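You operate a simulated robot arm through the tools that you are given. There is no shell and no other tool. Be economical: measure what you need, move in short steps, check, and stop when the job is done.

You are at the controls of a simulated two-armed robot. One attempt, no reset.

## Task
On the dining table, fold the grey hand towel in half, so that its two long edges meet.
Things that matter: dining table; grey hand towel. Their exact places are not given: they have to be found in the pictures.

The check looks at the end state, three seconds after you hand in, the way a careful person would. Anything else that was tipped, shoved, dropped, spilled or broken makes it a failure. Flat cloth is picked up by pressing the open fingertips on it (5 to 10 N) and closing them slowly along it; thin cloth reads only 2 to 8 mm in the jaws.

## Robot
Two 6-joint arms with two-finger grippers on one trunk, on a base that drives. Base frame: it is fixed to the floor where the robot stands at the start and does not move with it; the origin is under the middle of the robot, x ahead of it, y to its left, z up; the surface under the hand at the start is at about z = 0.753. Units: m, degrees, N and s.
The left shoulder is at the start at [0.03, 0.178, 0.913], the right one opposite. With the tool pointing down near the work surface each hand reaches from about 0.42 to 0.84 m from the robot's upright axis, wherever it stands, measured 20 degrees to its own side. Places, roughly: dining table [0.6, 0, 0.8]. Payload 2.54 kg a hand.
Tool frame (each hand has its own): the origin (TCP) lies between the finger pads and is the grasp point; the fingertips stand 0.03 m ahead of it; z points along the fingers, y is the line along which they close. The gripper opens to 0.116 m. The gripper's body begins 0.095 m behind the TCP.
Orientation is told as [roll, pitch, yaw] about the base's x, y, z axes, in that order, counted from this pose: with the fingers straight down and closing along the base's y, the tool's x points along the base's -x, its y along +y and its z along -z.

## Interface
- The arms move only by the tool nudge_tool. It takes "left_commands", "right_commands" or both (then of equal length, played together; a hand with none holds still); each is one flat list of numbers, 7 for each row, row after row: the opening, from 0 (shut) to 1 (fully open), then the shift along the tool's x, y, z in mm, then the turn, a rotation vector about the tool's x, y, z in degrees. In form: [hand, dx, dy, dz, ax, ay, az, hand, dx, dy, dz, ax, ay, az, ...]. A call has 1 to 20 rows; each row shifts and turns the commanded pose from where the row before left it, along the tool's axes as they then stand. Rows are played at 5 a second. More than 0.05 m and 8.6 degrees between two rows, or a gripper value outside its range, and nothing of the call is played. Where a pose cannot be reached the arm comes as near as it can. A force on the tool above 40 N (or 10 N above the force at the start of the call, whichever is more), or a blocked arm, ends the call early, and 0.2 s more pass. The fingers move at their own pace (about 0.153 m/s each) and stop on an object; they squeeze with about 26 N. The grip force told is the motor's: it shows also when the fingers shut on nothing. Time passes only in rows, and 0.2 s behind the last, so rows that do not move let the fingers close. The reply holds the time, the measured pose of the TCP, the force on the tool along the base axes, the opening and the grip force, in the units named above and with some noise, with the torque about the TCP (base axes, N m) and any sound that the robot's microphone picked up.
- Cameras (640 x 400 px; columns grow to the right, rows downward): "scene" is now at [0.027, 0.0103, 1.6136]; the picture's right is [0.17, -0.99, 0.00], its down [-0.91, -0.16, -0.38] and it looks along [0.38, 0.06, -0.92] (base axes); focal length 269 px, centre (320, 200). "left" rides on the left gripper at [0.069, 0.015, -0.122] in its tool frame; the picture's right is [-0.21, 0.98, 0.00], its down [-0.83, -0.18, -0.53] and it looks along [-0.52, -0.11, 0.85] (tool axes); focal length 251 px, centre (320, 200). "right" rides on the right gripper at [0.069, -0.015, -0.122] in its tool frame; the picture's right is [0.21, 0.98, 0.00], its down [-0.83, 0.18, -0.53] and it looks along [-0.52, 0.11, 0.85] (tool axes); focal length 251 px, centre (320, 200).
- grab_frame(camera): a new picture of that camera. No time passes.
- raise_lower(by): slides the trunk up (or, below 0, down) by that many m; the arms and the scene camera ride with it, the base frame stays. It gives what a move gives, with no picture.
- base_move(legs): drives the robot by 1 to 6 legs, each [ahead, left, turn to the left] in m, m and degrees, along the robot's own axes; the way and the turn of a leg run together, so that a leg with both is an arc; at most 1.5 m and 180 degrees a leg. The arms and the cameras ride along, it lands a little off, and it stops where it bumps. It gives what a move gives.
- aim_head(pan, tilt): turns the head with the scene camera to pan (to the left, within 143 degrees either way) and tilt (down, from -29 to 69), counted from straight ahead of the robot. It gives what a move gives.
- pixel_to_xyz(camera, pixels): for up to 12 pixels [column, row] of the newest picture of that camera ("zoom" is the newest enlarged one), the place [x, y, z] in the base frame of the surface seen there, good to about 0.002 m. No time passes.
- inspect(camera, box): a new picture of the part [left, top, right, bottom] of that camera's present view, enlarged. No time passes.
- job_done(): hands the job in; it is judged then, once.

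Keep the steps short. Do not move on a guess: measure, check each grasp and each placing, and mend mistakes. In all there are 80 turns and 62 pictures (those below and enlarged ones count). Leave the grippers open and the arms clear of the work at the hand-in unless told otherwise, and finish with a single line.

The tools are called after ">>>" as name(argument=value, ...) on one line, values as JSON. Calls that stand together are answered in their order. nudge_tool: Moves the arms, as the interface text tells. Its arguments: {"type":"object","properties":{"left_commands":{"type":"array","items":{"type":"number"}},"right_commands":{"type":"array","items":{"type":"number"}}},"required":[]} The other tools are called the same way: raise_lower (by) slides the trunk up or down; base_move (legs) drives the base; aim_head (pan, tilt) turns the head that bears the scene camera; grab_frame (camera) takes a picture; pixel_to_xyz (camera, pixels) gives the place of the surface under pixels of a picture; inspect (camera, box) takes an enlarged picture of a part of a camera's view; job_done () hands the job in.

At the start:

```text
time: 0.0
left_eef_pos: [0.4007, 0.389, 0.9905]
left_orientation: [0.1, 0.0, 0.0]
left_ft_force: [0.5, -0.7, -1.0]
left_moment: [-0.01, -0.02, 0.02]
left_finger_gap: 0.1158
left_grip_force: 0.0
right_eef_pos: [0.425, -0.065, 0.9437]
right_orientation: [0.1, 0.0, 0.0]
right_ft_force: [-0.1, 0.7, 0.6]
right_moment: [0.03, 0.03, -0.01]
right_finger_gap: 0.1161
right_grip_force: 0.1
trunk travel left (down, up): [-0.125, 0.415]
robot x, y, heading: [0.0007, -0.0011, -0.1]
head pan, tilt: [9.7, 67.6]
```

scene: 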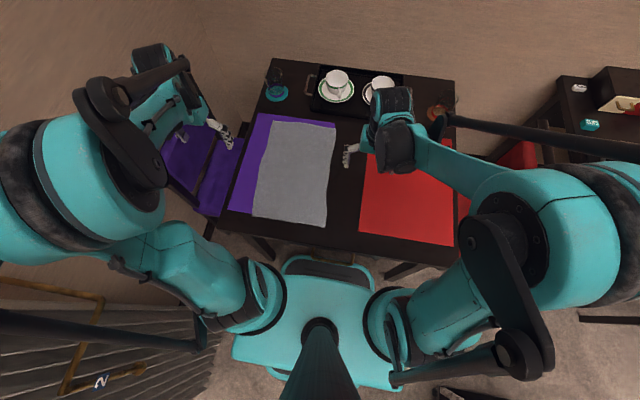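
right: 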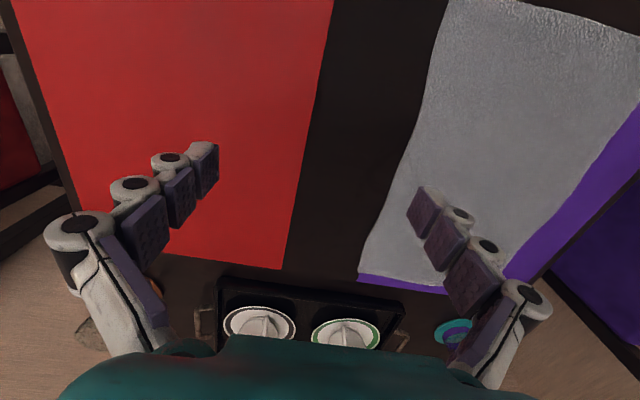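
left: 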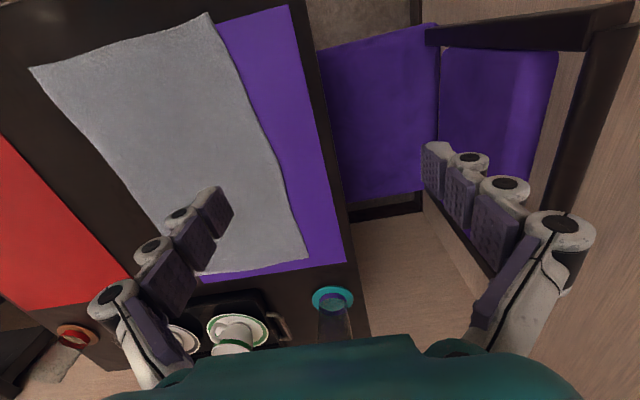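

I see the grey towel lying over a purple mat, with its long edges running away from the robot. I'll enlarge the view to measure the corners.

>>> inspect(camera="scene", box=[210, 100, 370, 240])

>>> pixel_to_xyz(camera="scene", pixels=[[272, 122], [335, 128], [325, 226], [253, 215], [262, 170], [330, 180], [295, 170], [242, 170], [345, 200], [334, 90], [275, 85], [380, 90]])

```text
2.86 times, centred on (290, 170) of scene
```

zoom: 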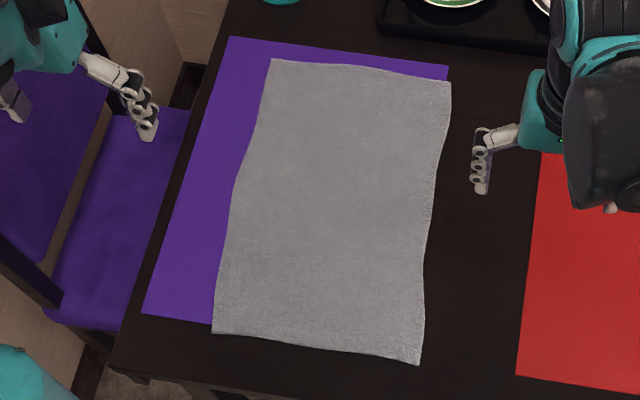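

```text
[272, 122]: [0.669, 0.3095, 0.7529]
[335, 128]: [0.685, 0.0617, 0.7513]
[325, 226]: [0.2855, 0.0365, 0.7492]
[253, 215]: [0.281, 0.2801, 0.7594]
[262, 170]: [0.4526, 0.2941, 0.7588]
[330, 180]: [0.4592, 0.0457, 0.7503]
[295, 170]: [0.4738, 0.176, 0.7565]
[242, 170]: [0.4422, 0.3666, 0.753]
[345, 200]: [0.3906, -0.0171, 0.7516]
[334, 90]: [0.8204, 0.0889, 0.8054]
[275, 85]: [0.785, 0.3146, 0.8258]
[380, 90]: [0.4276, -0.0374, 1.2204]
```

The towel spans about x 0.28–0.68 and y 0.04–0.30. The long edges run along x, so turning the robot partly left lets both arms work on one edge. First I'll check what stands nearby on the left.

>>> pixel_to_xyz(camera="scene", pixels=[[190, 150], [170, 160], [215, 205], [232, 155], [60, 290], [30, 360], [130, 320], [205, 230], [225, 215], [450, 240], [320, 270], [290, 255]])

>>> aim_head(pan=75, tilt=40)

>>> grab_frame(camera="scene")

```text
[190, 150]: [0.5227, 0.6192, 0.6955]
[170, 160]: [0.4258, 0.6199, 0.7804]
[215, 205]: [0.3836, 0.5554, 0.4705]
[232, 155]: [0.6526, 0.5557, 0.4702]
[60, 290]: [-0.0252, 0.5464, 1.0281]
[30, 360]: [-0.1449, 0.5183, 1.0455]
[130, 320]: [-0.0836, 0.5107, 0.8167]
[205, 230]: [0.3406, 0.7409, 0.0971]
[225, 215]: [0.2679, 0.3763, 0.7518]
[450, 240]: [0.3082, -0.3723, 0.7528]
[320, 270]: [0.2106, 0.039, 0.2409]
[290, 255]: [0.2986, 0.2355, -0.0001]
```

```text
time: 1.4
left_eef_pos: [0.3992, 0.3887, 0.9908]
left_orientation: [-0.1, 0.0, 0.0]
left_ft_force: [-1.1, 0.3, -0.2]
left_moment: [-0.01, -0.02, 0.03]
left_finger_gap: 0.1162
left_grip_force: 0.0
right_eef_pos: [0.4251, -0.0646, 0.9434]
right_orientation: [0.0, 0.0, -0.1]
right_ft_force: [1.1, -0.3, -1.0]
right_moment: [0.01, -0.01, 0.02]
right_finger_gap: 0.1157
right_grip_force: 0.0
trunk travel left (down, up): [-0.125, 0.415]
robot x, y, heading: [-0.0005, 0.0021, -0.3]
head pan, tilt: [75.0, 40.0]
```

```text
57 pictures are left
```

scene: 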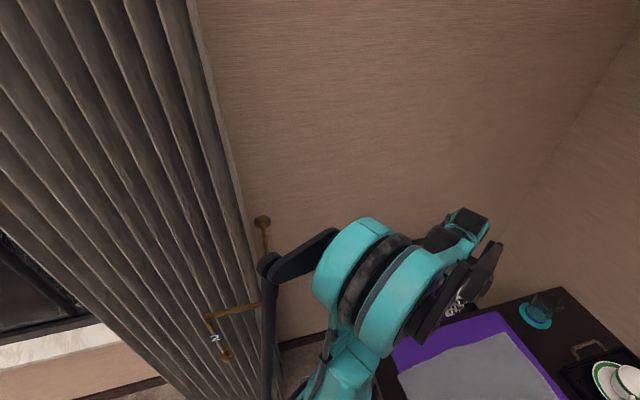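

There's a wall, a curtain and a brass fitting on the left, so I'll measure how far away they are.

>>> pixel_to_xyz(camera="scene", pixels=[[263, 222], [240, 310], [227, 357], [150, 150], [350, 180], [255, 340], [340, 260], [330, 240], [270, 262], [530, 315], [300, 345], [120, 250]])

```text
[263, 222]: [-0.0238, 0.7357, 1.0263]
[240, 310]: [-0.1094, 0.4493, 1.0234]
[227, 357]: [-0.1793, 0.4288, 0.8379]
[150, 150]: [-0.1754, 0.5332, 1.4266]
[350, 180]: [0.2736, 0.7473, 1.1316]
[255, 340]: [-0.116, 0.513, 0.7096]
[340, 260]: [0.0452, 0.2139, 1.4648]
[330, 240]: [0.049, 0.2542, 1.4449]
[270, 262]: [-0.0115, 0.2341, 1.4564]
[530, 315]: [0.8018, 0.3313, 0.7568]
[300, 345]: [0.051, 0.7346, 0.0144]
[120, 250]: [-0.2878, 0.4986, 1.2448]
```

The wall is at y≈0.74 and a brass rail reaches to y≈0.43. I'll bring the left hand inward first, then shift the base right by 0.12 and turn left 38°.

>>> nudge_tool(left_commands=[1, 0, -45, 0, 0, 0, 0, 1, 0, -45, 0, 0, 0, 0, 1, 0, -45, 0, 0, 0, 0, 1, 0, 0, 0, 0, 0, 0])

>>> base_move(legs=[[-0.02, -0.12, 0], [0, 0, 38]])

>>> aim_head(pan=0, tilt=60)

>>> grab_frame(camera="scene")

```text
time: 2.4
left_eef_pos: [0.3984, 0.2551, 0.9904]
left_orientation: [0.0, 0.0, 0.0]
left_ft_force: [0.0, -1.6, 0.1]
left_moment: [-0.02, -0.01, -0.01]
left_finger_gap: 0.1161
left_grip_force: 0.0
right_eef_pos: [0.4237, -0.0651, 0.9437]
right_orientation: [0.0, 0.1, 0.0]
right_ft_force: [0.3, 0.9, -0.6]
right_moment: [-0.03, 0.0, 0.01]
right_finger_gap: 0.1162
right_grip_force: 0.1
trunk travel left (down, up): [-0.125, 0.415]
robot x, y, heading: [0.0025, 0.0029, 0.0]
head pan, tilt: [75.0, 40.0]
```

```text
time: 3.7
left_eef_pos: [0.3704, 0.1709, 0.9903]
left_orientation: [0.0, 0.0, 1.5]
left_ft_force: [0.6, 0.0, -0.3]
left_moment: [-0.08, -0.01, -0.01]
left_finger_gap: 0.1164
left_grip_force: 0.0
right_eef_pos: [0.4053, -0.148, 0.9435]
right_orientation: [-0.1, 0.1, 1.6]
right_ft_force: [0.5, 1.1, 0.2]
right_moment: [0.02, 0.02, -0.01]
right_finger_gap: 0.1158
right_grip_force: 0.0
trunk travel left (down, up): [-0.125, 0.415]
robot x, y, heading: [-0.024, -0.0949, 1.8]
head pan, tilt: [75.0, 40.0]
stopped in leg 1: the robot was blocked; the commanded pose is now the measured one
```

```text
time: 5.1
left_eef_pos: [0.3697, 0.1693, 0.9915]
left_orientation: [0.0, 0.0, 1.6]
left_ft_force: [0.5, 0.5, 0.6]
left_moment: [0.0, 0.04, -0.03]
left_finger_gap: 0.1162
left_grip_force: 0.3
right_eef_pos: [0.4051, -0.1479, 0.9418]
right_orientation: [0.0, 0.0, 1.5]
right_ft_force: [-0.1, 0.0, 0.3]
right_moment: [0.0, -0.01, 0.01]
right_finger_gap: 0.116
right_grip_force: 0.1
trunk travel left (down, up): [-0.125, 0.415]
robot x, y, heading: [-0.0207, -0.0977, 1.5]
head pan, tilt: [0.0, 60.0]
```

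```text
56 pictures are left
```

scene: 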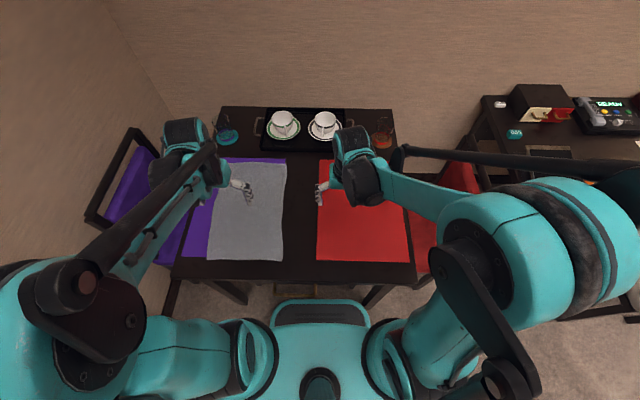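

The base was blocked after moving 0.095 m to the right. I'll look down to the right to see what it touched.

>>> aim_head(pan=-80, tilt=55)

>>> grab_frame(camera="scene")

>>> aim_head(pan=-135, tilt=55)

>>> grab_frame(camera="scene")

```text
time: 6.7
left_eef_pos: [0.3715, 0.1704, 0.9904]
left_orientation: [0.0, 0.0, 1.5]
left_ft_force: [0.0, 0.6, -0.1]
left_moment: [0.01, 0.0, 0.02]
left_finger_gap: 0.1162
left_grip_force: 0.0
right_eef_pos: [0.405, -0.1494, 0.9429]
right_orientation: [0.0, 0.0, 1.5]
right_ft_force: [0.3, 0.5, -0.9]
right_moment: [0.02, 0.0, -0.06]
right_finger_gap: 0.1161
right_grip_force: 0.0
trunk travel left (down, up): [-0.125, 0.415]
robot x, y, heading: [-0.021, -0.0954, 1.8]
head pan, tilt: [-80.0, 55.0]
```

```text
55 pictures are left
```

scene: 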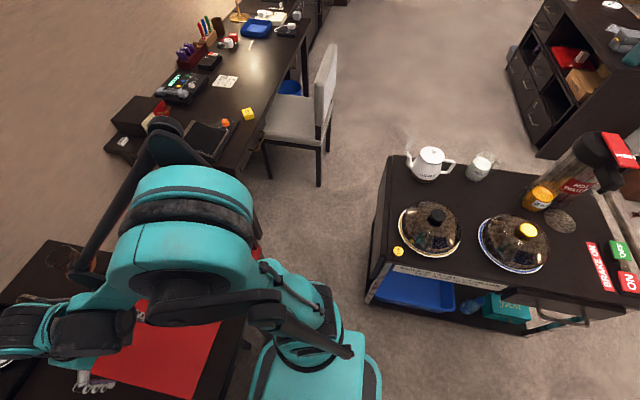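

```text
time: 7.9
left_eef_pos: [0.3711, 0.1704, 0.9911]
left_orientation: [0.0, 0.0, 1.5]
left_ft_force: [0.7, 0.5, 0.0]
left_moment: [0.02, -0.01, 0.0]
left_finger_gap: 0.1161
left_grip_force: 0.1
right_eef_pos: [0.4039, -0.1486, 0.9414]
right_orientation: [-0.1, 0.1, 1.5]
right_ft_force: [-0.2, -0.1, -0.1]
right_moment: [0.0, 0.01, 0.01]
right_finger_gap: 0.1159
right_grip_force: 0.0
trunk travel left (down, up): [-0.125, 0.415]
robot x, y, heading: [-0.0226, -0.0946, 1.6]
head pan, tilt: [-135.0, 55.0]
```

```text
54 pictures are left
```

scene: 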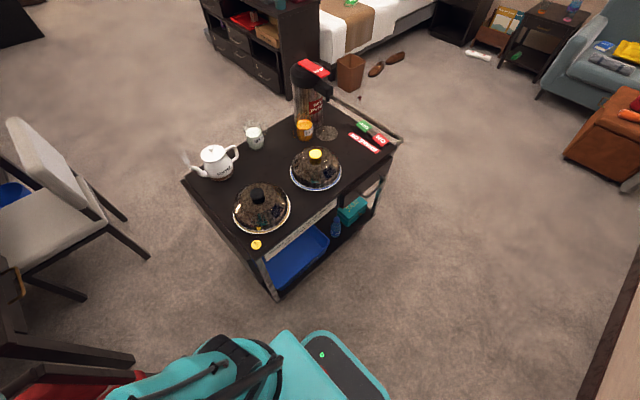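

A trolley stands behind on the right, and a red chair is close to the base on the right. I'll measure both.

>>> pixel_to_xyz(camera="scene", pixels=[[278, 298], [195, 190], [258, 262], [395, 145], [120, 358], [60, 355], [70, 380], [140, 375], [330, 345], [200, 370], [10, 320], [375, 395]])

>>> inspect(camera="scene", box=[0, 250, 240, 400])

```text
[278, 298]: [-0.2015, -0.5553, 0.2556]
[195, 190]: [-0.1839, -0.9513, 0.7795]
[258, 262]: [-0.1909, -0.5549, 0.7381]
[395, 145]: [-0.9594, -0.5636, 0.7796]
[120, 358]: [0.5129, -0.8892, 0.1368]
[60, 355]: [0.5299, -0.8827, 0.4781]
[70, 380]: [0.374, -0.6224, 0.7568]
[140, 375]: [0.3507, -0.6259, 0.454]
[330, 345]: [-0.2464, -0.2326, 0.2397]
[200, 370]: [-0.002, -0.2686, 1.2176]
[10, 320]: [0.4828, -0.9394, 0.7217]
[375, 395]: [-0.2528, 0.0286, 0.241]
```

```text
2.67 times, centred on (120, 325) of scene
```

zoom: 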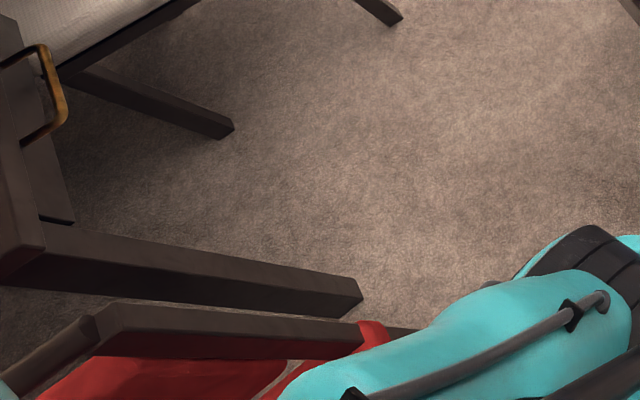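

I'll look down at the front-right corner of the base, which is the likely contact place.

>>> aim_head(pan=-35, tilt=69)

>>> grab_frame(camera="scene")

```text
time: 9.7
left_eef_pos: [0.3707, 0.169, 0.9918]
left_orientation: [-0.1, 0.0, 1.5]
left_ft_force: [-0.8, -0.2, 0.6]
left_moment: [-0.01, -0.02, 0.0]
left_finger_gap: 0.1161
left_grip_force: 0.2
right_eef_pos: [0.405, -0.1491, 0.9441]
right_orientation: [-0.1, 0.0, 1.5]
right_ft_force: [0.7, 0.7, -0.5]
right_moment: [0.0, 0.02, -0.05]
right_finger_gap: 0.116
right_grip_force: 0.1
trunk travel left (down, up): [-0.125, 0.415]
robot x, y, heading: [-0.0236, -0.0981, 1.3]
head pan, tilt: [-35.0, 68.8]
```

```text
52 pictures are left
```

scene: 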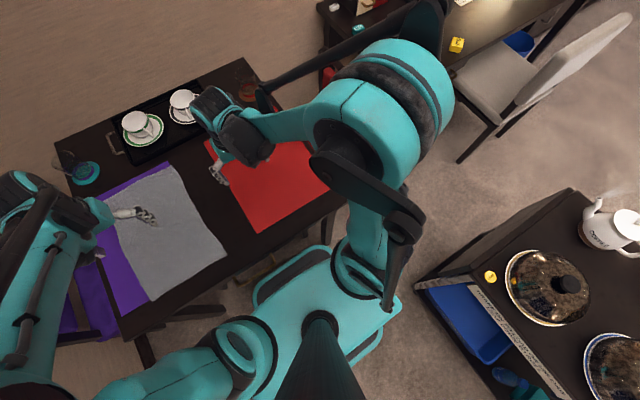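

>>> pixel_to_xyz(camera="scene", pixels=[[398, 300], [386, 308], [375, 345], [330, 250], [345, 215], [335, 240], [415, 288], [400, 235], [255, 300], [270, 270], [240, 285], [430, 170]])

>>> inspect(camera="scene", box=[220, 170, 440, 320])

```text
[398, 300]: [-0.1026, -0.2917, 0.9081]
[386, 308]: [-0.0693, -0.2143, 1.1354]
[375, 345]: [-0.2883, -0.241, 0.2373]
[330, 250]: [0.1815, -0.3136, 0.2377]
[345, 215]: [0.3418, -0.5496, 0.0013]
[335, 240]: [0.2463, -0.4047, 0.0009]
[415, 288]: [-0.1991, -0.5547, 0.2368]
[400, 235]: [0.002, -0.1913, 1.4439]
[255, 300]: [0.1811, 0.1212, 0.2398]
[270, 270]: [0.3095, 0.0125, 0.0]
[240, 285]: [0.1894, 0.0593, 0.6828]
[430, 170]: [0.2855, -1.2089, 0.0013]
```

```text
2.67 times, centred on (330, 245) of scene
```

zoom: 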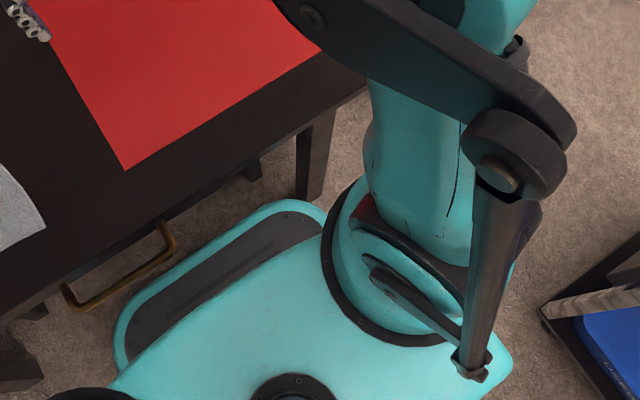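

The base's front-right corner touched the table's front-right leg around (0.25, -0.36). I'll bring the left hand forward and inward to clear the brass rail, back off 7 cm, then turn.

>>> nudge_tool(left_commands=[1, -40, -30, 0, 0, 0, 0, 1, -40, -30, 0, 0, 0, 0, 1, 0, 0, 0, 0, 0, 0])

>>> base_move(legs=[[-0.07, 0, 0], [0, 0, 36.5]])

```text
time: 10.5
left_eef_pos: [0.4539, 0.1135, 0.9925]
left_orientation: [0.0, -0.1, 1.5]
left_ft_force: [0.4, 0.8, 0.8]
left_moment: [0.0, 0.0, 0.0]
left_finger_gap: 0.1161
left_grip_force: 0.1
right_eef_pos: [0.4048, -0.1483, 0.9434]
right_orientation: [0.0, 0.0, 1.5]
right_ft_force: [-0.4, 0.5, -0.4]
right_moment: [-0.01, -0.03, -0.02]
right_finger_gap: 0.1163
right_grip_force: 0.0
trunk travel left (down, up): [-0.125, 0.415]
robot x, y, heading: [-0.0202, -0.095, 1.5]
head pan, tilt: [-35.0, 68.8]
```

```text
time: 13.2
left_eef_pos: [0.1666, 0.3518, 0.9923]
left_orientation: [0.1, 0.0, 37.9]
left_ft_force: [0.4, -0.5, 0.7]
left_moment: [-0.01, 0.01, -0.02]
left_finger_gap: 0.1161
left_grip_force: 0.0
right_eef_pos: [0.2831, 0.1116, 0.944]
right_orientation: [0.0, 0.0, 37.9]
right_ft_force: [0.5, -0.2, -0.5]
right_moment: [-0.02, -0.01, -0.01]
right_finger_gap: 0.1161
right_grip_force: 0.1
trunk travel left (down, up): [-0.125, 0.415]
robot x, y, heading: [-0.0908, -0.0957, 37.7]
head pan, tilt: [-35.0, 68.8]
```

It turned freely. Now I'll go forward diagonally, to about (0.01, -0.085), and look at the table again.

>>> base_move(legs=[[0.085, -0.053, 0]])

>>> aim_head(pan=0, tilt=60)

>>> grab_frame(camera="scene")

```text
time: 14.4
left_eef_pos: [0.2674, 0.3622, 0.9912]
left_orientation: [0.0, 0.0, 38.0]
left_ft_force: [-0.8, 0.2, -0.5]
left_moment: [0.01, -0.03, -0.01]
left_finger_gap: 0.1161
left_grip_force: 0.1
right_eef_pos: [0.3827, 0.1222, 0.9433]
right_orientation: [-0.1, 0.0, 38.0]
right_ft_force: [0.4, 0.2, 0.8]
right_moment: [0.0, 0.01, 0.02]
right_finger_gap: 0.1162
right_grip_force: 0.1
trunk travel left (down, up): [-0.125, 0.415]
robot x, y, heading: [0.0055, -0.0869, 37.9]
head pan, tilt: [-35.0, 68.8]
```

```text
time: 15.4
left_eef_pos: [0.2667, 0.3624, 0.9925]
left_orientation: [0.0, 0.0, 38.0]
left_ft_force: [0.6, 0.2, 0.4]
left_moment: [0.02, 0.0, -0.01]
left_finger_gap: 0.116
left_grip_force: 0.0
right_eef_pos: [0.384, 0.1225, 0.9427]
right_orientation: [0.0, 0.0, 37.8]
right_ft_force: [-0.2, 1.3, -0.5]
right_moment: [-0.02, 0.0, 0.01]
right_finger_gap: 0.116
right_grip_force: 0.1
trunk travel left (down, up): [-0.125, 0.415]
robot x, y, heading: [0.0116, -0.0867, 38.0]
head pan, tilt: [0.0, 60.0]
```

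```text
50 pictures are left
```

scene: 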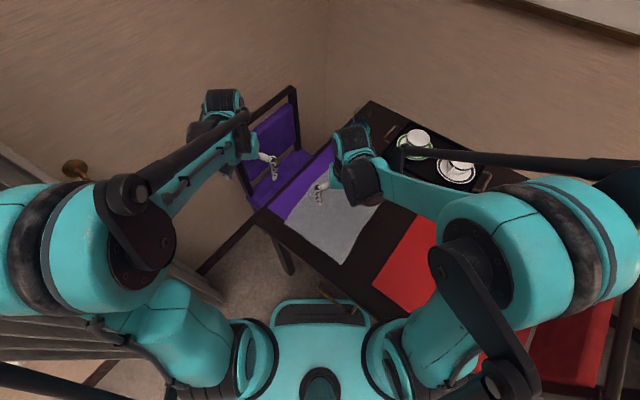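

Both hands are clear. I'll turn both tools back to yaw 0, so the fingers close along base y across the long edges.

>>> nudge_tool(left_commands=[1, 0, 0, 0, 0, 0, 7.6, 1, 0, 0, 0, 0, 0, 7.6, 1, 0, 0, 0, 0, 0, 7.6, 1, 0, 0, 0, 0, 0, 7.6, 1, 0, 0, 0, 0, 0, 7.6, 1, 0, 0, 0, 0, 0, 0], right_commands=[1, 0, 0, 0, 0, 0, 7.6, 1, 0, 0, 0, 0, 0, 7.6, 1, 0, 0, 0, 0, 0, 7.6, 1, 0, 0, 0, 0, 0, 7.6, 1, 0, 0, 0, 0, 0, 7.6, 1, 0, 0, 0, 0, 0, 0])

```text
time: 16.8
left_eef_pos: [0.2669, 0.3635, 0.9911]
left_orientation: [-0.1, 0.0, -0.1]
left_ft_force: [0.0, -0.2, -0.7]
left_moment: [0.02, 0.01, -0.04]
left_finger_gap: 0.116
left_grip_force: 0.1
right_eef_pos: [0.3826, 0.1243, 0.9429]
right_orientation: [0.1, 0.0, -0.2]
right_ft_force: [0.2, 0.4, -0.2]
right_moment: [-0.02, 0.03, 0.04]
right_finger_gap: 0.1162
right_grip_force: 0.0
trunk travel left (down, up): [-0.125, 0.415]
robot x, y, heading: [0.0108, -0.0846, 38.1]
head pan, tilt: [0.0, 60.0]
```

The right hand goes above the far part of the left edge and the left hand above the near part.

>>> nudge_tool(left_commands=[0.5, -9, -14, 15, 0, 0, 0, 0.5, -9, -14, 15, 0, 0, 0, 0.5, -9, -14, 15, 0, 0, 0, 0.5, -9, -14, 15, 0, 0, 0, 0.5, -9, -14, 15, 0, 0, 0, 0.5, -9, -14, 15, 0, 0, 0, 0.5, 0, 0, 0, 0, 0, 0], right_commands=[0.5, -41, 26, 7, 0, 0, 0, 0.5, -41, 26, 7, 0, 0, 0, 0.5, -41, 26, 7, 0, 0, 0, 0.5, -41, 26, 7, 0, 0, 0, 0.5, -41, 26, 7, 0, 0, 0, 0.5, -41, 26, 7, 0, 0, 0, 0.5, 0, 0, 0, 0, 0, 0])

>>> grab_frame(camera="right")

>>> grab_frame(camera="left")

>>> grab_frame(camera="scene")

```text
time: 18.4
left_eef_pos: [0.3203, 0.2777, 0.9003]
left_orientation: [-0.1, 0.0, 0.0]
left_ft_force: [0.8, -0.6, -0.1]
left_moment: [-0.06, -0.02, -0.01]
left_finger_gap: 0.0582
left_grip_force: 0.0
right_eef_pos: [0.6304, 0.277, 0.9011]
right_orientation: [0.0, -0.1, -0.1]
right_ft_force: [-0.5, -0.1, -0.4]
right_moment: [-0.01, -0.04, 0.01]
right_finger_gap: 0.0579
right_grip_force: 0.0
trunk travel left (down, up): [-0.125, 0.415]
robot x, y, heading: [0.0103, -0.088, 38.2]
head pan, tilt: [0.0, 60.0]
```

```text
49 pictures are left
```

right: 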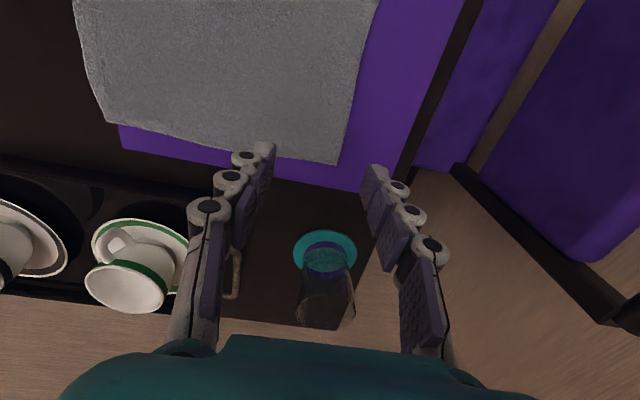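

```text
48 pictures are left
```

left: 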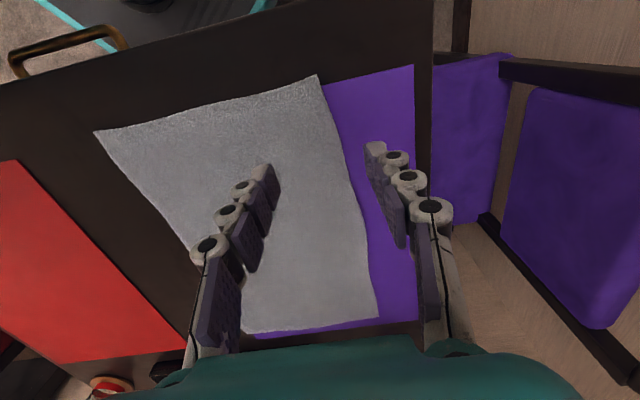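

```text
47 pictures are left
```

scene: 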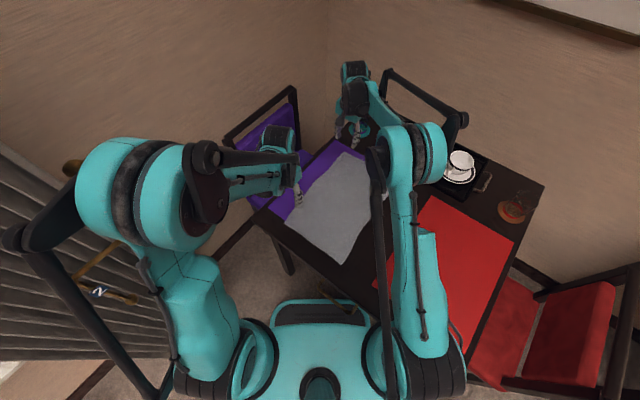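

I'll measure the left edge in the wrist pictures.

>>> pixel_to_xyz(camera="right", pixels=[[336, 161], [350, 110], [362, 60], [372, 10], [110, 118], [345, 80], [395, 100], [325, 265], [240, 270]])

>>> pixel_to_xyz(camera="left", pixels=[[316, 77], [328, 120], [343, 170], [353, 205], [368, 260], [376, 315], [97, 133], [150, 200], [330, 170], [390, 120]])

```text
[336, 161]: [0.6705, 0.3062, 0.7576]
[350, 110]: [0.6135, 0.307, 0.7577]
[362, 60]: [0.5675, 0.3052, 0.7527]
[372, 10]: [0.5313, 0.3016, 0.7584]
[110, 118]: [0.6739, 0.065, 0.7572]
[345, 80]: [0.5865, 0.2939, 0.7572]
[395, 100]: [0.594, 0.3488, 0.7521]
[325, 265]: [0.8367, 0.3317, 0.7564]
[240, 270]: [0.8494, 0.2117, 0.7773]
```

```text
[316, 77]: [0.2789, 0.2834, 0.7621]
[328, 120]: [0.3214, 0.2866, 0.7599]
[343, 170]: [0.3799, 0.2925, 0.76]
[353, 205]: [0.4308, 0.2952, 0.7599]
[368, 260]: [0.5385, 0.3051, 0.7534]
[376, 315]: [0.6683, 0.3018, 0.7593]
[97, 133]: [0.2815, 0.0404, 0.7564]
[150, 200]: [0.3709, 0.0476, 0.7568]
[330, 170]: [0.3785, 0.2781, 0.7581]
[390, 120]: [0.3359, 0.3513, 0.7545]
```

The left edge is at y≈0.286 near and y≈0.307 far, with the surface at z≈0.757. I'll line up 24 mm inside the edge and 30 mm from each corner, then descend to just above the cloth.

>>> nudge_tool(left_commands=[0.35, 8, -16, 20, 0, 0, 0, 0.35, 0, 0, 30, 0, 0, 0, 0.35, 0, 0, 30, 0, 0, 0, 0.35, 0, 0, 25, 0, 0, 0, 0.35, 0, 0, 0, 0, 0, 0], right_commands=[0.35, -10, 6, 20, 0, 0, 0, 0.35, 0, 0, 30, 0, 0, 0, 0.35, 0, 0, 30, 0, 0, 0, 0.35, 0, 0, 25, 0, 0, 0, 0.35, 0, 0, 0, 0, 0, 0])

>>> grab_frame(camera="right")

>>> grab_frame(camera="left")

```text
time: 19.6
left_eef_pos: [0.3127, 0.2619, 0.7955]
left_orientation: [0.0, 0.0, 0.0]
left_ft_force: [0.7, -0.7, 1.1]
left_moment: [0.01, -0.04, 0.02]
left_finger_gap: 0.0407
left_grip_force: 0.2
right_eef_pos: [0.6373, 0.2856, 0.7945]
right_orientation: [0.1, 0.1, 0.0]
right_ft_force: [-0.7, 1.2, 0.1]
right_moment: [0.0, -0.01, 0.03]
right_finger_gap: 0.0408
right_grip_force: 0.0
trunk travel left (down, up): [-0.125, 0.415]
robot x, y, heading: [0.003, -0.0887, 37.8]
head pan, tilt: [0.0, 60.0]
```

```text
46 pictures are left
```

right: 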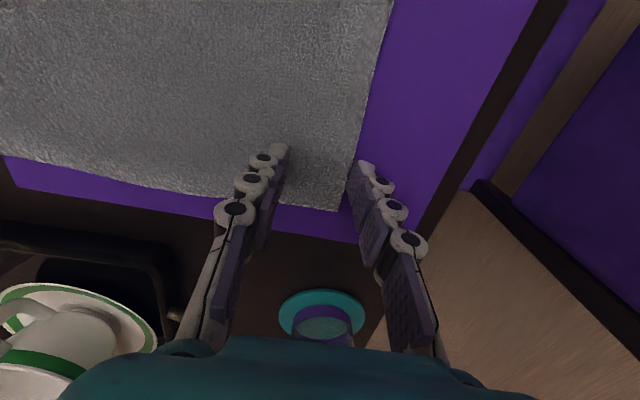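

```text
45 pictures are left
```

left: 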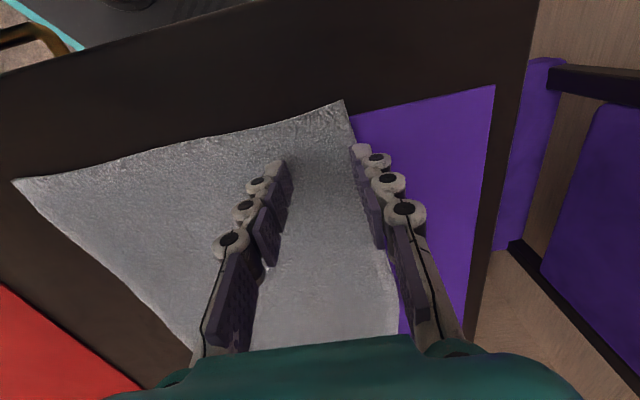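

The outer fingers stand right over the edge on both hands. I'll press down in small steps.

>>> nudge_tool(left_commands=[0.35, 0, 0, 3, 0, 0, 0, 0.35, 0, 0, 2, 0, 0, 0, 0.35, 0, 0, 2, 0, 0, 0, 0.35, 0, 0, 1.5, 0, 0, 0, 0.35, 0, 0, 0, 0, 0, 0], right_commands=[0.35, 0, 3, 3, 0, 0, 0, 0.35, 0, 0, 2, 0, 0, 0, 0.35, 0, 0, 2, 0, 0, 0, 0.35, 0, 0, 1, 0, 0, 0, 0.35, 0, 0, 0, 0, 0, 0])

```text
time: 20.8
left_eef_pos: [0.3128, 0.2605, 0.788]
left_orientation: [0.0, 0.0, 0.0]
left_ft_force: [0.3, 0.3, -0.2]
left_moment: [0.02, 0.01, 0.0]
left_finger_gap: 0.0406
left_grip_force: 0.0
right_eef_pos: [0.6379, 0.2881, 0.7882]
right_orientation: [0.0, 0.0, -0.1]
right_ft_force: [-0.3, 0.1, 0.3]
right_moment: [-0.02, 0.0, -0.02]
right_finger_gap: 0.0406
right_grip_force: 0.1
trunk travel left (down, up): [-0.125, 0.415]
robot x, y, heading: [0.01, -0.088, 37.9]
head pan, tilt: [0.0, 60.0]
```

There's no contact yet, so I'll go 3 mm more.

>>> nudge_tool(left_commands=[0.35, 0, 0, 1, 0, 0, 0, 0.35, 0, 0, 1, 0, 0, 0, 0.35, 0, 0, 1, 0, 0, 0, 0.35, 0, 0, 0, 0, 0, 0], right_commands=[0.35, 0, 0, 1, 0, 0, 0, 0.35, 0, 0, 1, 0, 0, 0, 0.35, 0, 0, 1, 0, 0, 0, 0.35, 0, 0, 0, 0, 0, 0])

```text
time: 21.8
left_eef_pos: [0.3126, 0.2621, 0.7851]
left_orientation: [0.0, -0.1, 0.1]
left_ft_force: [0.9, 0.9, 5.4]
left_moment: [0.04, -0.05, -0.02]
left_finger_gap: 0.0407
left_grip_force: 0.0
right_eef_pos: [0.6392, 0.2887, 0.7863]
right_orientation: [0.0, 0.0, -0.1]
right_ft_force: [0.0, 0.1, 3.1]
right_moment: [-0.06, 0.05, 0.02]
right_finger_gap: 0.0407
right_grip_force: 0.5
trunk travel left (down, up): [-0.125, 0.415]
robot x, y, heading: [0.0106, -0.0846, 38.0]
head pan, tilt: [0.0, 60.0]
```

Contact reads 5.4 N and 3.1 N. I'll press slightly more and close slowly.

>>> nudge_tool(left_commands=[0.35, 0, 0, 0.6, 0, 0, 0, 0.32, 0, 0, 0, 0, 0, 0, 0.28, 0, 0, 0, 0, 0, 0, 0.24, 0, 0, 0, 0, 0, 0, 0.2, 0, 0, 0, 0, 0, 0, 0.16, 0, 0, 0, 0, 0, 0, 0.12, 0, 0, 0, 0, 0, 0, 0.08, 0, 0, 0, 0, 0, 0, 0.04, 0, 0, 0, 0, 0, 0, 0, 0, 0, 0, 0, 0, 0, 0, 0, 0, 0, 0, 0, 0], right_commands=[0.35, 0, 0, 1.2, 0, 0, 0, 0.32, 0, 0, 0, 0, 0, 0, 0.28, 0, 0, 0, 0, 0, 0, 0.24, 0, 0, 0, 0, 0, 0, 0.2, 0, 0, 0, 0, 0, 0, 0.16, 0, 0, 0, 0, 0, 0, 0.12, 0, 0, 0, 0, 0, 0, 0.08, 0, 0, 0, 0, 0, 0, 0.04, 0, 0, 0, 0, 0, 0, 0, 0, 0, 0, 0, 0, 0, 0, 0, 0, 0, 0, 0, 0])

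>>> grab_frame(camera="right")

>>> grab_frame(camera="left")

```text
time: 24.2
left_eef_pos: [0.3119, 0.2631, 0.7847]
left_orientation: [-0.1, 0.0, -0.1]
left_ft_force: [1.5, 0.0, 1.7]
left_moment: [0.03, -0.04, 0.01]
left_finger_gap: 0.0047
left_grip_force: 25.6
right_eef_pos: [0.6388, 0.2891, 0.7838]
right_orientation: [0.1, 0.0, -0.1]
right_ft_force: [-0.3, 0.3, 1.4]
right_moment: [0.0, 0.03, -0.01]
right_finger_gap: 0.0044
right_grip_force: 25.9
trunk travel left (down, up): [-0.125, 0.415]
robot x, y, heading: [0.0115, -0.0839, 38.1]
head pan, tilt: [0.0, 60.0]
```

```text
44 pictures are left
```

right: 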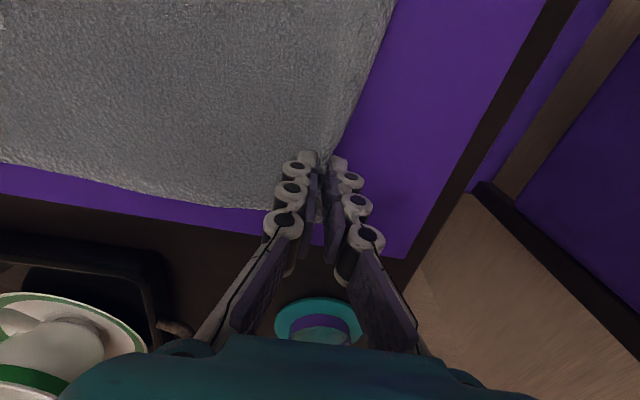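

```text
43 pictures are left
```

left: 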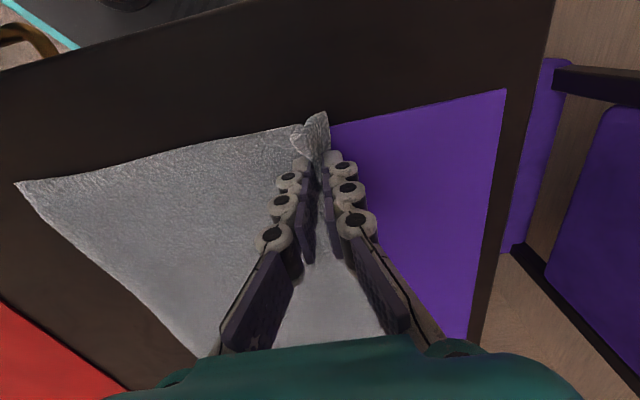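

Both jaws hold cloth at a 4.5 mm gap, and the edge stands up between the fingers. I'll lift 40 mm straight up and check.

>>> nudge_tool(left_commands=[0, 0, 0, -10, 0, 0, 0, 0, 0, 0, -15, 0, 0, 0, 0, 0, 0, -15, 0, 0, 0, 0, 0, 0, 0, 0, 0, 0], right_commands=[0, 0, 0, -10, 0, 0, 0, 0, 0, 0, -15, 0, 0, 0, 0, 0, 0, -15, 0, 0, 0, 0, 0, 0, 0, 0, 0, 0])

>>> grab_frame(camera="right")

>>> grab_frame(camera="left")

```text
time: 25.2
left_eef_pos: [0.312, 0.2621, 0.8242]
left_orientation: [-0.1, 0.0, 0.1]
left_ft_force: [0.4, -0.7, 0.6]
left_moment: [0.01, -0.02, 0.02]
left_finger_gap: 0.0049
left_grip_force: 25.9
right_eef_pos: [0.6383, 0.2884, 0.8243]
right_orientation: [0.0, 0.0, -0.2]
right_ft_force: [-1.3, -0.8, 0.0]
right_moment: [-0.02, 0.01, 0.0]
right_finger_gap: 0.0047
right_grip_force: 26.3
trunk travel left (down, up): [-0.125, 0.415]
robot x, y, heading: [0.0097, -0.0858, 37.9]
head pan, tilt: [0.0, 60.0]
```

```text
42 pictures are left
```

right: 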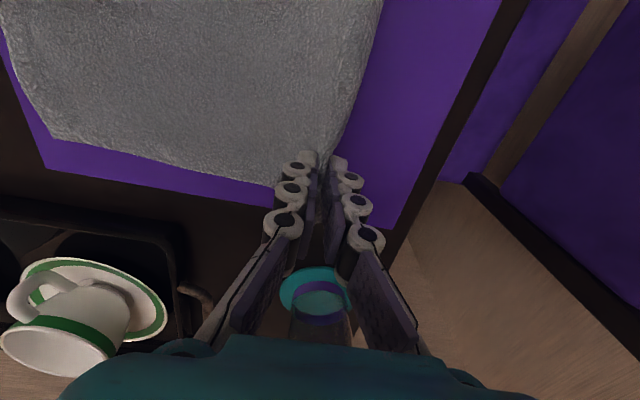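

```text
41 pictures are left
```

left: 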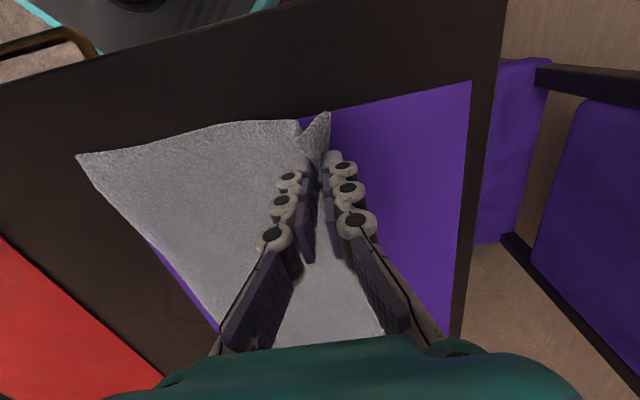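

The grasps hold. I'll look closer at how the edge sits in each jaw.

>>> inspect(camera="left", box=[250, 90, 390, 200])

>>> inspect(camera="right", box=[250, 90, 390, 200])

```text
3.64 times, centred on (320, 145) of left
```

zoom: 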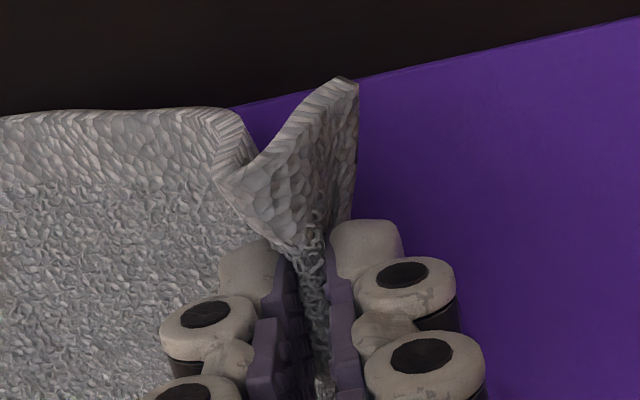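

```text
3.64 times, centred on (320, 145) of right
```

zoom: 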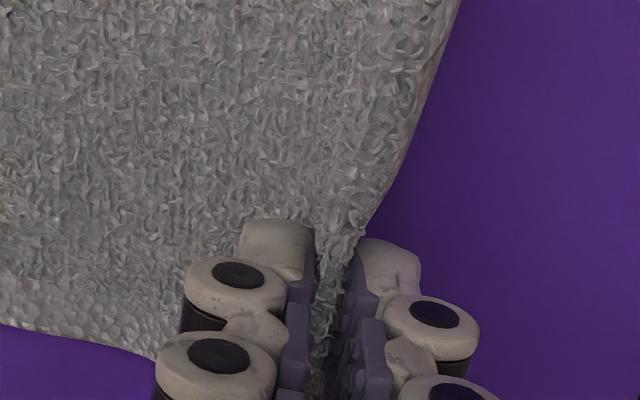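

>>> pixel_to_xyz(camera="left", pixels=[[327, 114], [323, 118], [297, 138], [308, 140], [318, 150], [79, 157], [150, 235], [200, 302]])

>>> pixel_to_xyz(camera="right", pixels=[[55, 135], [20, 80], [10, 20], [270, 185], [328, 160], [360, 110]])

```text
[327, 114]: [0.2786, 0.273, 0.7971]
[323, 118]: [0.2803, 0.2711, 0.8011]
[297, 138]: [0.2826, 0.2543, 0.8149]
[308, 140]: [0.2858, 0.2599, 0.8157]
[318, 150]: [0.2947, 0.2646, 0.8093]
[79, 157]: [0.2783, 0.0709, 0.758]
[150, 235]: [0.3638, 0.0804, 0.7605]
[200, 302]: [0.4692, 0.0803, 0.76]
```

```text
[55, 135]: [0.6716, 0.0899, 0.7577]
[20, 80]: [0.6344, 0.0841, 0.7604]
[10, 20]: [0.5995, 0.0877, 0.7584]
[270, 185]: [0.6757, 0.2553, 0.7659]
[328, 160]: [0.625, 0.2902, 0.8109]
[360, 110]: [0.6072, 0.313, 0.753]
```

The grip holds a ridge: the top is at z 0.815 and the edge hangs back down at z 0.797. Folding like this would leave the hem turned over. I'll set the edge down outward, let it fall flat, and regrasp closer to the edge.

>>> nudge_tool(left_commands=[0, 0, 5, 12, 0, 0, 0, 0, 0, 6, 12, 0, 0, 0, 0, 0, 6, 12, 0, 0, 0, 0.15, 0, 0, 0, 0, 0, 0, 0.3, 0, 0, -5, 0, 0, 0, 0.35, 0, 0, -10, 0, 0, 0, 0.35, 0, 0, -35, 0, 0, 0, 0.35, 0, 0, -35, 0, 0, 0, 0.35, 0, 0, 0, 0, 0, 0], right_commands=[0, 0, 2, 12, 0, 0, 0, 0, 0, 2, 12, 0, 0, 0, 0, 0, 2, 12, 0, 0, 0, 0.15, 0, 0, 0, 0, 0, 0, 0.3, 0, 0, -5, 0, 0, 0, 0.35, 0, 0, -10, 0, 0, 0, 0.35, 0, 0, -35, 0, 0, 0, 0.35, 0, 0, -35, 0, 0, 0, 0.35, 0, 0, 0, 0, 0, 0])

>>> grab_frame(camera="right")

>>> grab_frame(camera="left")

```text
time: 27.2
left_eef_pos: [0.3119, 0.2786, 0.8752]
left_orientation: [-0.1, 0.1, 0.1]
left_ft_force: [-1.0, 0.6, 0.2]
left_moment: [0.01, 0.02, -0.01]
left_finger_gap: 0.0405
left_grip_force: 0.0
right_eef_pos: [0.6386, 0.2941, 0.8719]
right_orientation: [0.0, -0.1, -0.1]
right_ft_force: [0.1, -0.4, 0.5]
right_moment: [0.0, -0.02, 0.01]
right_finger_gap: 0.0405
right_grip_force: 0.1
trunk travel left (down, up): [-0.125, 0.415]
robot x, y, heading: [0.0095, -0.0887, 38.0]
head pan, tilt: [0.0, 60.0]
```

```text
38 pictures are left
```

right: 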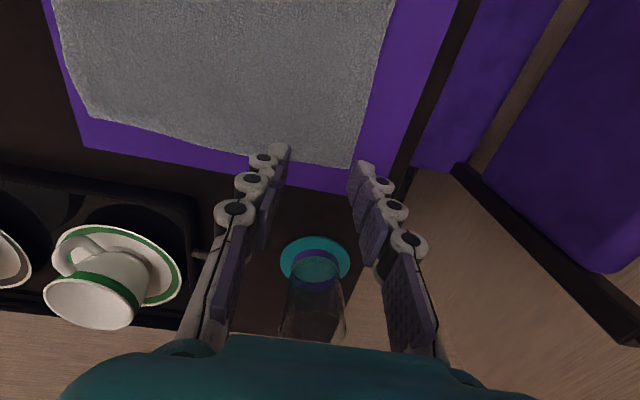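

```text
37 pictures are left
```

left: 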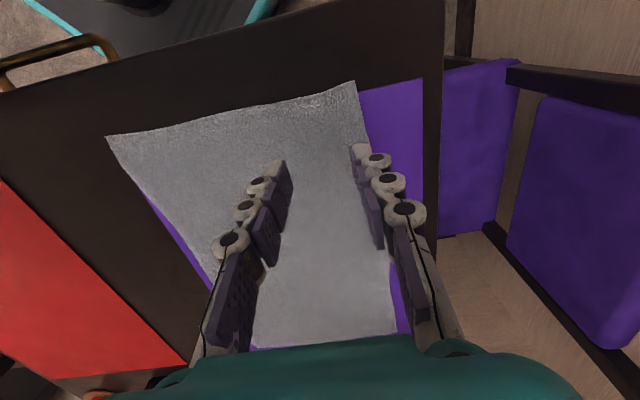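

It lies flat again, shifted about 3 cm to the left. I'll measure the edge anew.

>>> pixel_to_xyz(camera="left", pixels=[[354, 83], [361, 115], [366, 138], [392, 300], [109, 138], [150, 192], [396, 330]])

>>> pixel_to_xyz(camera="right", pixels=[[349, 166], [362, 120], [371, 90], [383, 40], [84, 110], [60, 30]])

```text
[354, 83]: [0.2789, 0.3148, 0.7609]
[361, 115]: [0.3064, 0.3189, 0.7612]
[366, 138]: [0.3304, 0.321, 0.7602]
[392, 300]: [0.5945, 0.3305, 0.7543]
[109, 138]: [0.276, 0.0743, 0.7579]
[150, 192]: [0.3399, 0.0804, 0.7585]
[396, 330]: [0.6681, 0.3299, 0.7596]
```

```text
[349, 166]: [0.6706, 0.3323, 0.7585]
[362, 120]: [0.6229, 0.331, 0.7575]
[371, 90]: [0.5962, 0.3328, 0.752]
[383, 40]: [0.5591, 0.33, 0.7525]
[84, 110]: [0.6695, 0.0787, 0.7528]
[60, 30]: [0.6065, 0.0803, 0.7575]
```

The left edge is now at y≈0.319 near and 0.332 far. I'll regrasp with a 32 mm opening, the inner finger 14 mm in and the outer finger outside the edge, tilted 4° so the outer tip is lower. First I'll move to just above.

>>> nudge_tool(left_commands=[0.28, 0, 44, 20, 4, 0, 0, 0.28, 0, 0, 30, 0, 0, 0, 0.28, 0, 0, 30, 0, 0, 0, 0.28, 0, 0, 0, 0, 0, 0], right_commands=[0.28, 0, 42, 18, 4, 0, 0, 0.28, 0, 0, 30, 0, 0, 0, 0.28, 0, 0, 30, 0, 0, 0, 0.28, 0, 0, 0, 0, 0, 0])

>>> inspect(camera="right", box=[220, 60, 440, 250])

>>> inspect(camera="left", box=[220, 60, 440, 250])

```text
time: 28.2
left_eef_pos: [0.3122, 0.3205, 0.7938]
left_orientation: [-4.0, 0.0, -0.1]
left_ft_force: [0.6, 0.7, -0.1]
left_moment: [0.0, 0.02, -0.03]
left_finger_gap: 0.0329
left_grip_force: 0.1
right_eef_pos: [0.6375, 0.3324, 0.7931]
right_orientation: [-4.0, -0.1, -0.2]
right_ft_force: [0.4, 0.0, 1.0]
right_moment: [0.03, 0.0, -0.03]
right_finger_gap: 0.0324
right_grip_force: 0.0
trunk travel left (down, up): [-0.125, 0.415]
robot x, y, heading: [0.0086, -0.0871, 38.1]
head pan, tilt: [0.0, 60.0]
```

```text
2.11 times, centred on (330, 155) of right
```

zoom: 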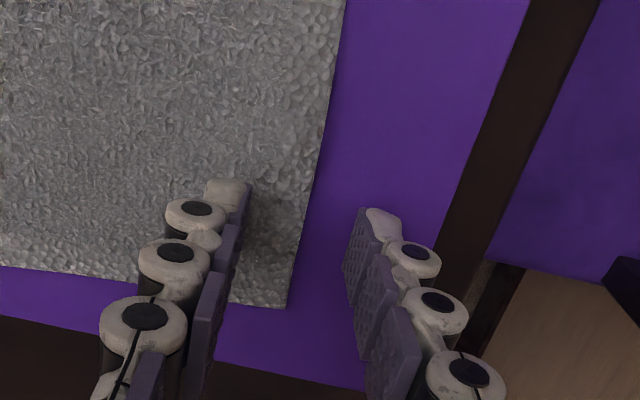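

```text
2.11 times, centred on (330, 155) of left
```

zoom: 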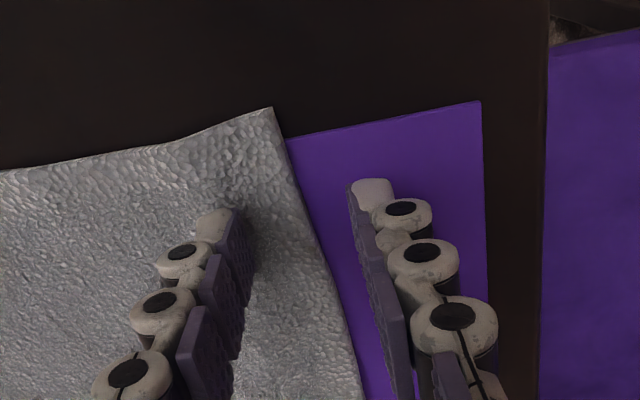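

The placement is as planned, with the edge about midway between the fingers. I'll press down gently.

>>> nudge_tool(left_commands=[0.28, 0, 0, 4, 0, 0, 0, 0.28, 0, 0, 2, 0, 0, 0, 0.28, 0, 0, 1, 0, 0, 0, 0.28, 0, 0, 1, 0, 0, 0, 0.28, 0, 0, 0, 0, 0, 0], right_commands=[0.28, 0, 0, 4, 0, 0, 0, 0.28, 0, 0, 2, 0, 0, 0, 0.28, 0, 0, 1, 0, 0, 0, 0.28, 0, 0, 1, 0, 0, 0, 0.28, 0, 0, 0, 0, 0, 0])

```text
time: 29.4
left_eef_pos: [0.3137, 0.3189, 0.7872]
left_orientation: [-4.0, 0.0, 0.0]
left_ft_force: [0.6, 0.1, 0.6]
left_moment: [-0.01, 0.04, 0.01]
left_finger_gap: 0.0324
left_grip_force: 0.1
right_eef_pos: [0.6388, 0.3315, 0.7863]
right_orientation: [-3.9, 0.1, -0.2]
right_ft_force: [0.4, 0.2, 0.2]
right_moment: [0.0, -0.01, -0.04]
right_finger_gap: 0.0324
right_grip_force: 0.1
trunk travel left (down, up): [-0.125, 0.415]
robot x, y, heading: [0.0096, -0.0893, 38.0]
head pan, tilt: [0.0, 60.0]
```

>>> nudge_tool(left_commands=[0.28, 0, 0, 1, 0, 0, 0, 0.28, 0, 0, 1, 0, 0, 0, 0.28, 0, 0, 1, 0, 0, 0, 0.28, 0, 0, 0, 0, 0, 0], right_commands=[0.28, 0, 0, 1, 0, 0, 0, 0.28, 0, 0, 1, 0, 0, 0, 0.28, 0, 0, 1, 0, 0, 0, 0.28, 0, 0, 0, 0, 0, 0])

```text
time: 30.4
left_eef_pos: [0.3128, 0.321, 0.7836]
left_orientation: [-3.9, -0.1, 0.0]
left_ft_force: [6.2, 5.1, 25.3]
left_moment: [0.43, -0.19, -0.11]
left_finger_gap: 0.0357
left_grip_force: 2.3
right_eef_pos: [0.6388, 0.3303, 0.7852]
right_orientation: [-4.1, 0.0, -0.1]
right_ft_force: [0.0, -0.3, 1.6]
right_moment: [-0.01, 0.0, 0.02]
right_finger_gap: 0.0323
right_grip_force: 0.0
trunk travel left (down, up): [-0.125, 0.415]
robot x, y, heading: [0.011, -0.0876, 37.9]
head pan, tilt: [0.0, 60.0]
```

The left outer finger rests on the mat at 25 N, which is too much, so I'll ease it up. The right hand needs a little more.

>>> nudge_tool(left_commands=[0.28, 0, 0, -0.8, 0, 0, 0, 0.28, 0, 0, 0, 0, 0, 0], right_commands=[0.28, 0, 0, 0.8, 0, 0, 0, 0.28, 0, 0, 0, 0, 0, 0])

```text
time: 31.0
left_eef_pos: [0.3127, 0.3188, 0.7835]
left_orientation: [-4.0, -0.1, 0.0]
left_ft_force: [5.7, 4.1, 17.8]
left_moment: [0.32, -0.17, -0.09]
left_finger_gap: 0.0342
left_grip_force: 0.6
right_eef_pos: [0.6377, 0.3304, 0.7838]
right_orientation: [-4.0, 0.0, 0.0]
right_ft_force: [-1.5, 0.4, 4.0]
right_moment: [-0.08, 0.06, -0.02]
right_finger_gap: 0.0326
right_grip_force: 0.0
trunk travel left (down, up): [-0.125, 0.415]
robot x, y, heading: [0.0062, -0.0838, 38.1]
head pan, tilt: [0.0, 60.0]
```

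On the left, all the load is on the outer finger; on the right it is on the inner one, as wanted. I'll take the left tilt out and press the right slightly more.

>>> nudge_tool(left_commands=[0.28, 0, 0, -1.5, 0, 0, 0, 0.28, 0, -2, 0, -4, 0, 0, 0.28, 0, 0, 0.7, 0, 0, 0, 0.28, 0, 0, 0, 0, 0, 0], right_commands=[0.28, 0, 0, 0.3, 0, 0, 0, 0.28, 0, 0, 0.3, 0, 0, 0, 0.28, 0, 0, 0, 0, 0, 0, 0.28, 0, 0, 0, 0, 0, 0])

```text
time: 32.0
left_eef_pos: [0.3121, 0.3157, 0.786]
left_orientation: [0.2, -0.1, 0.0]
left_ft_force: [-1.6, -0.3, 5.6]
left_moment: [-0.14, 0.04, 0.0]
left_finger_gap: 0.0329
left_grip_force: 0.2
right_eef_pos: [0.6388, 0.3301, 0.7847]
right_orientation: [-4.0, -0.1, -0.1]
right_ft_force: [2.3, 1.6, 14.0]
right_moment: [0.18, -0.02, -0.05]
right_finger_gap: 0.0333
right_grip_force: 1.5
trunk travel left (down, up): [-0.125, 0.415]
robot x, y, heading: [0.0071, -0.0876, 37.7]
head pan, tilt: [0.0, 60.0]
```

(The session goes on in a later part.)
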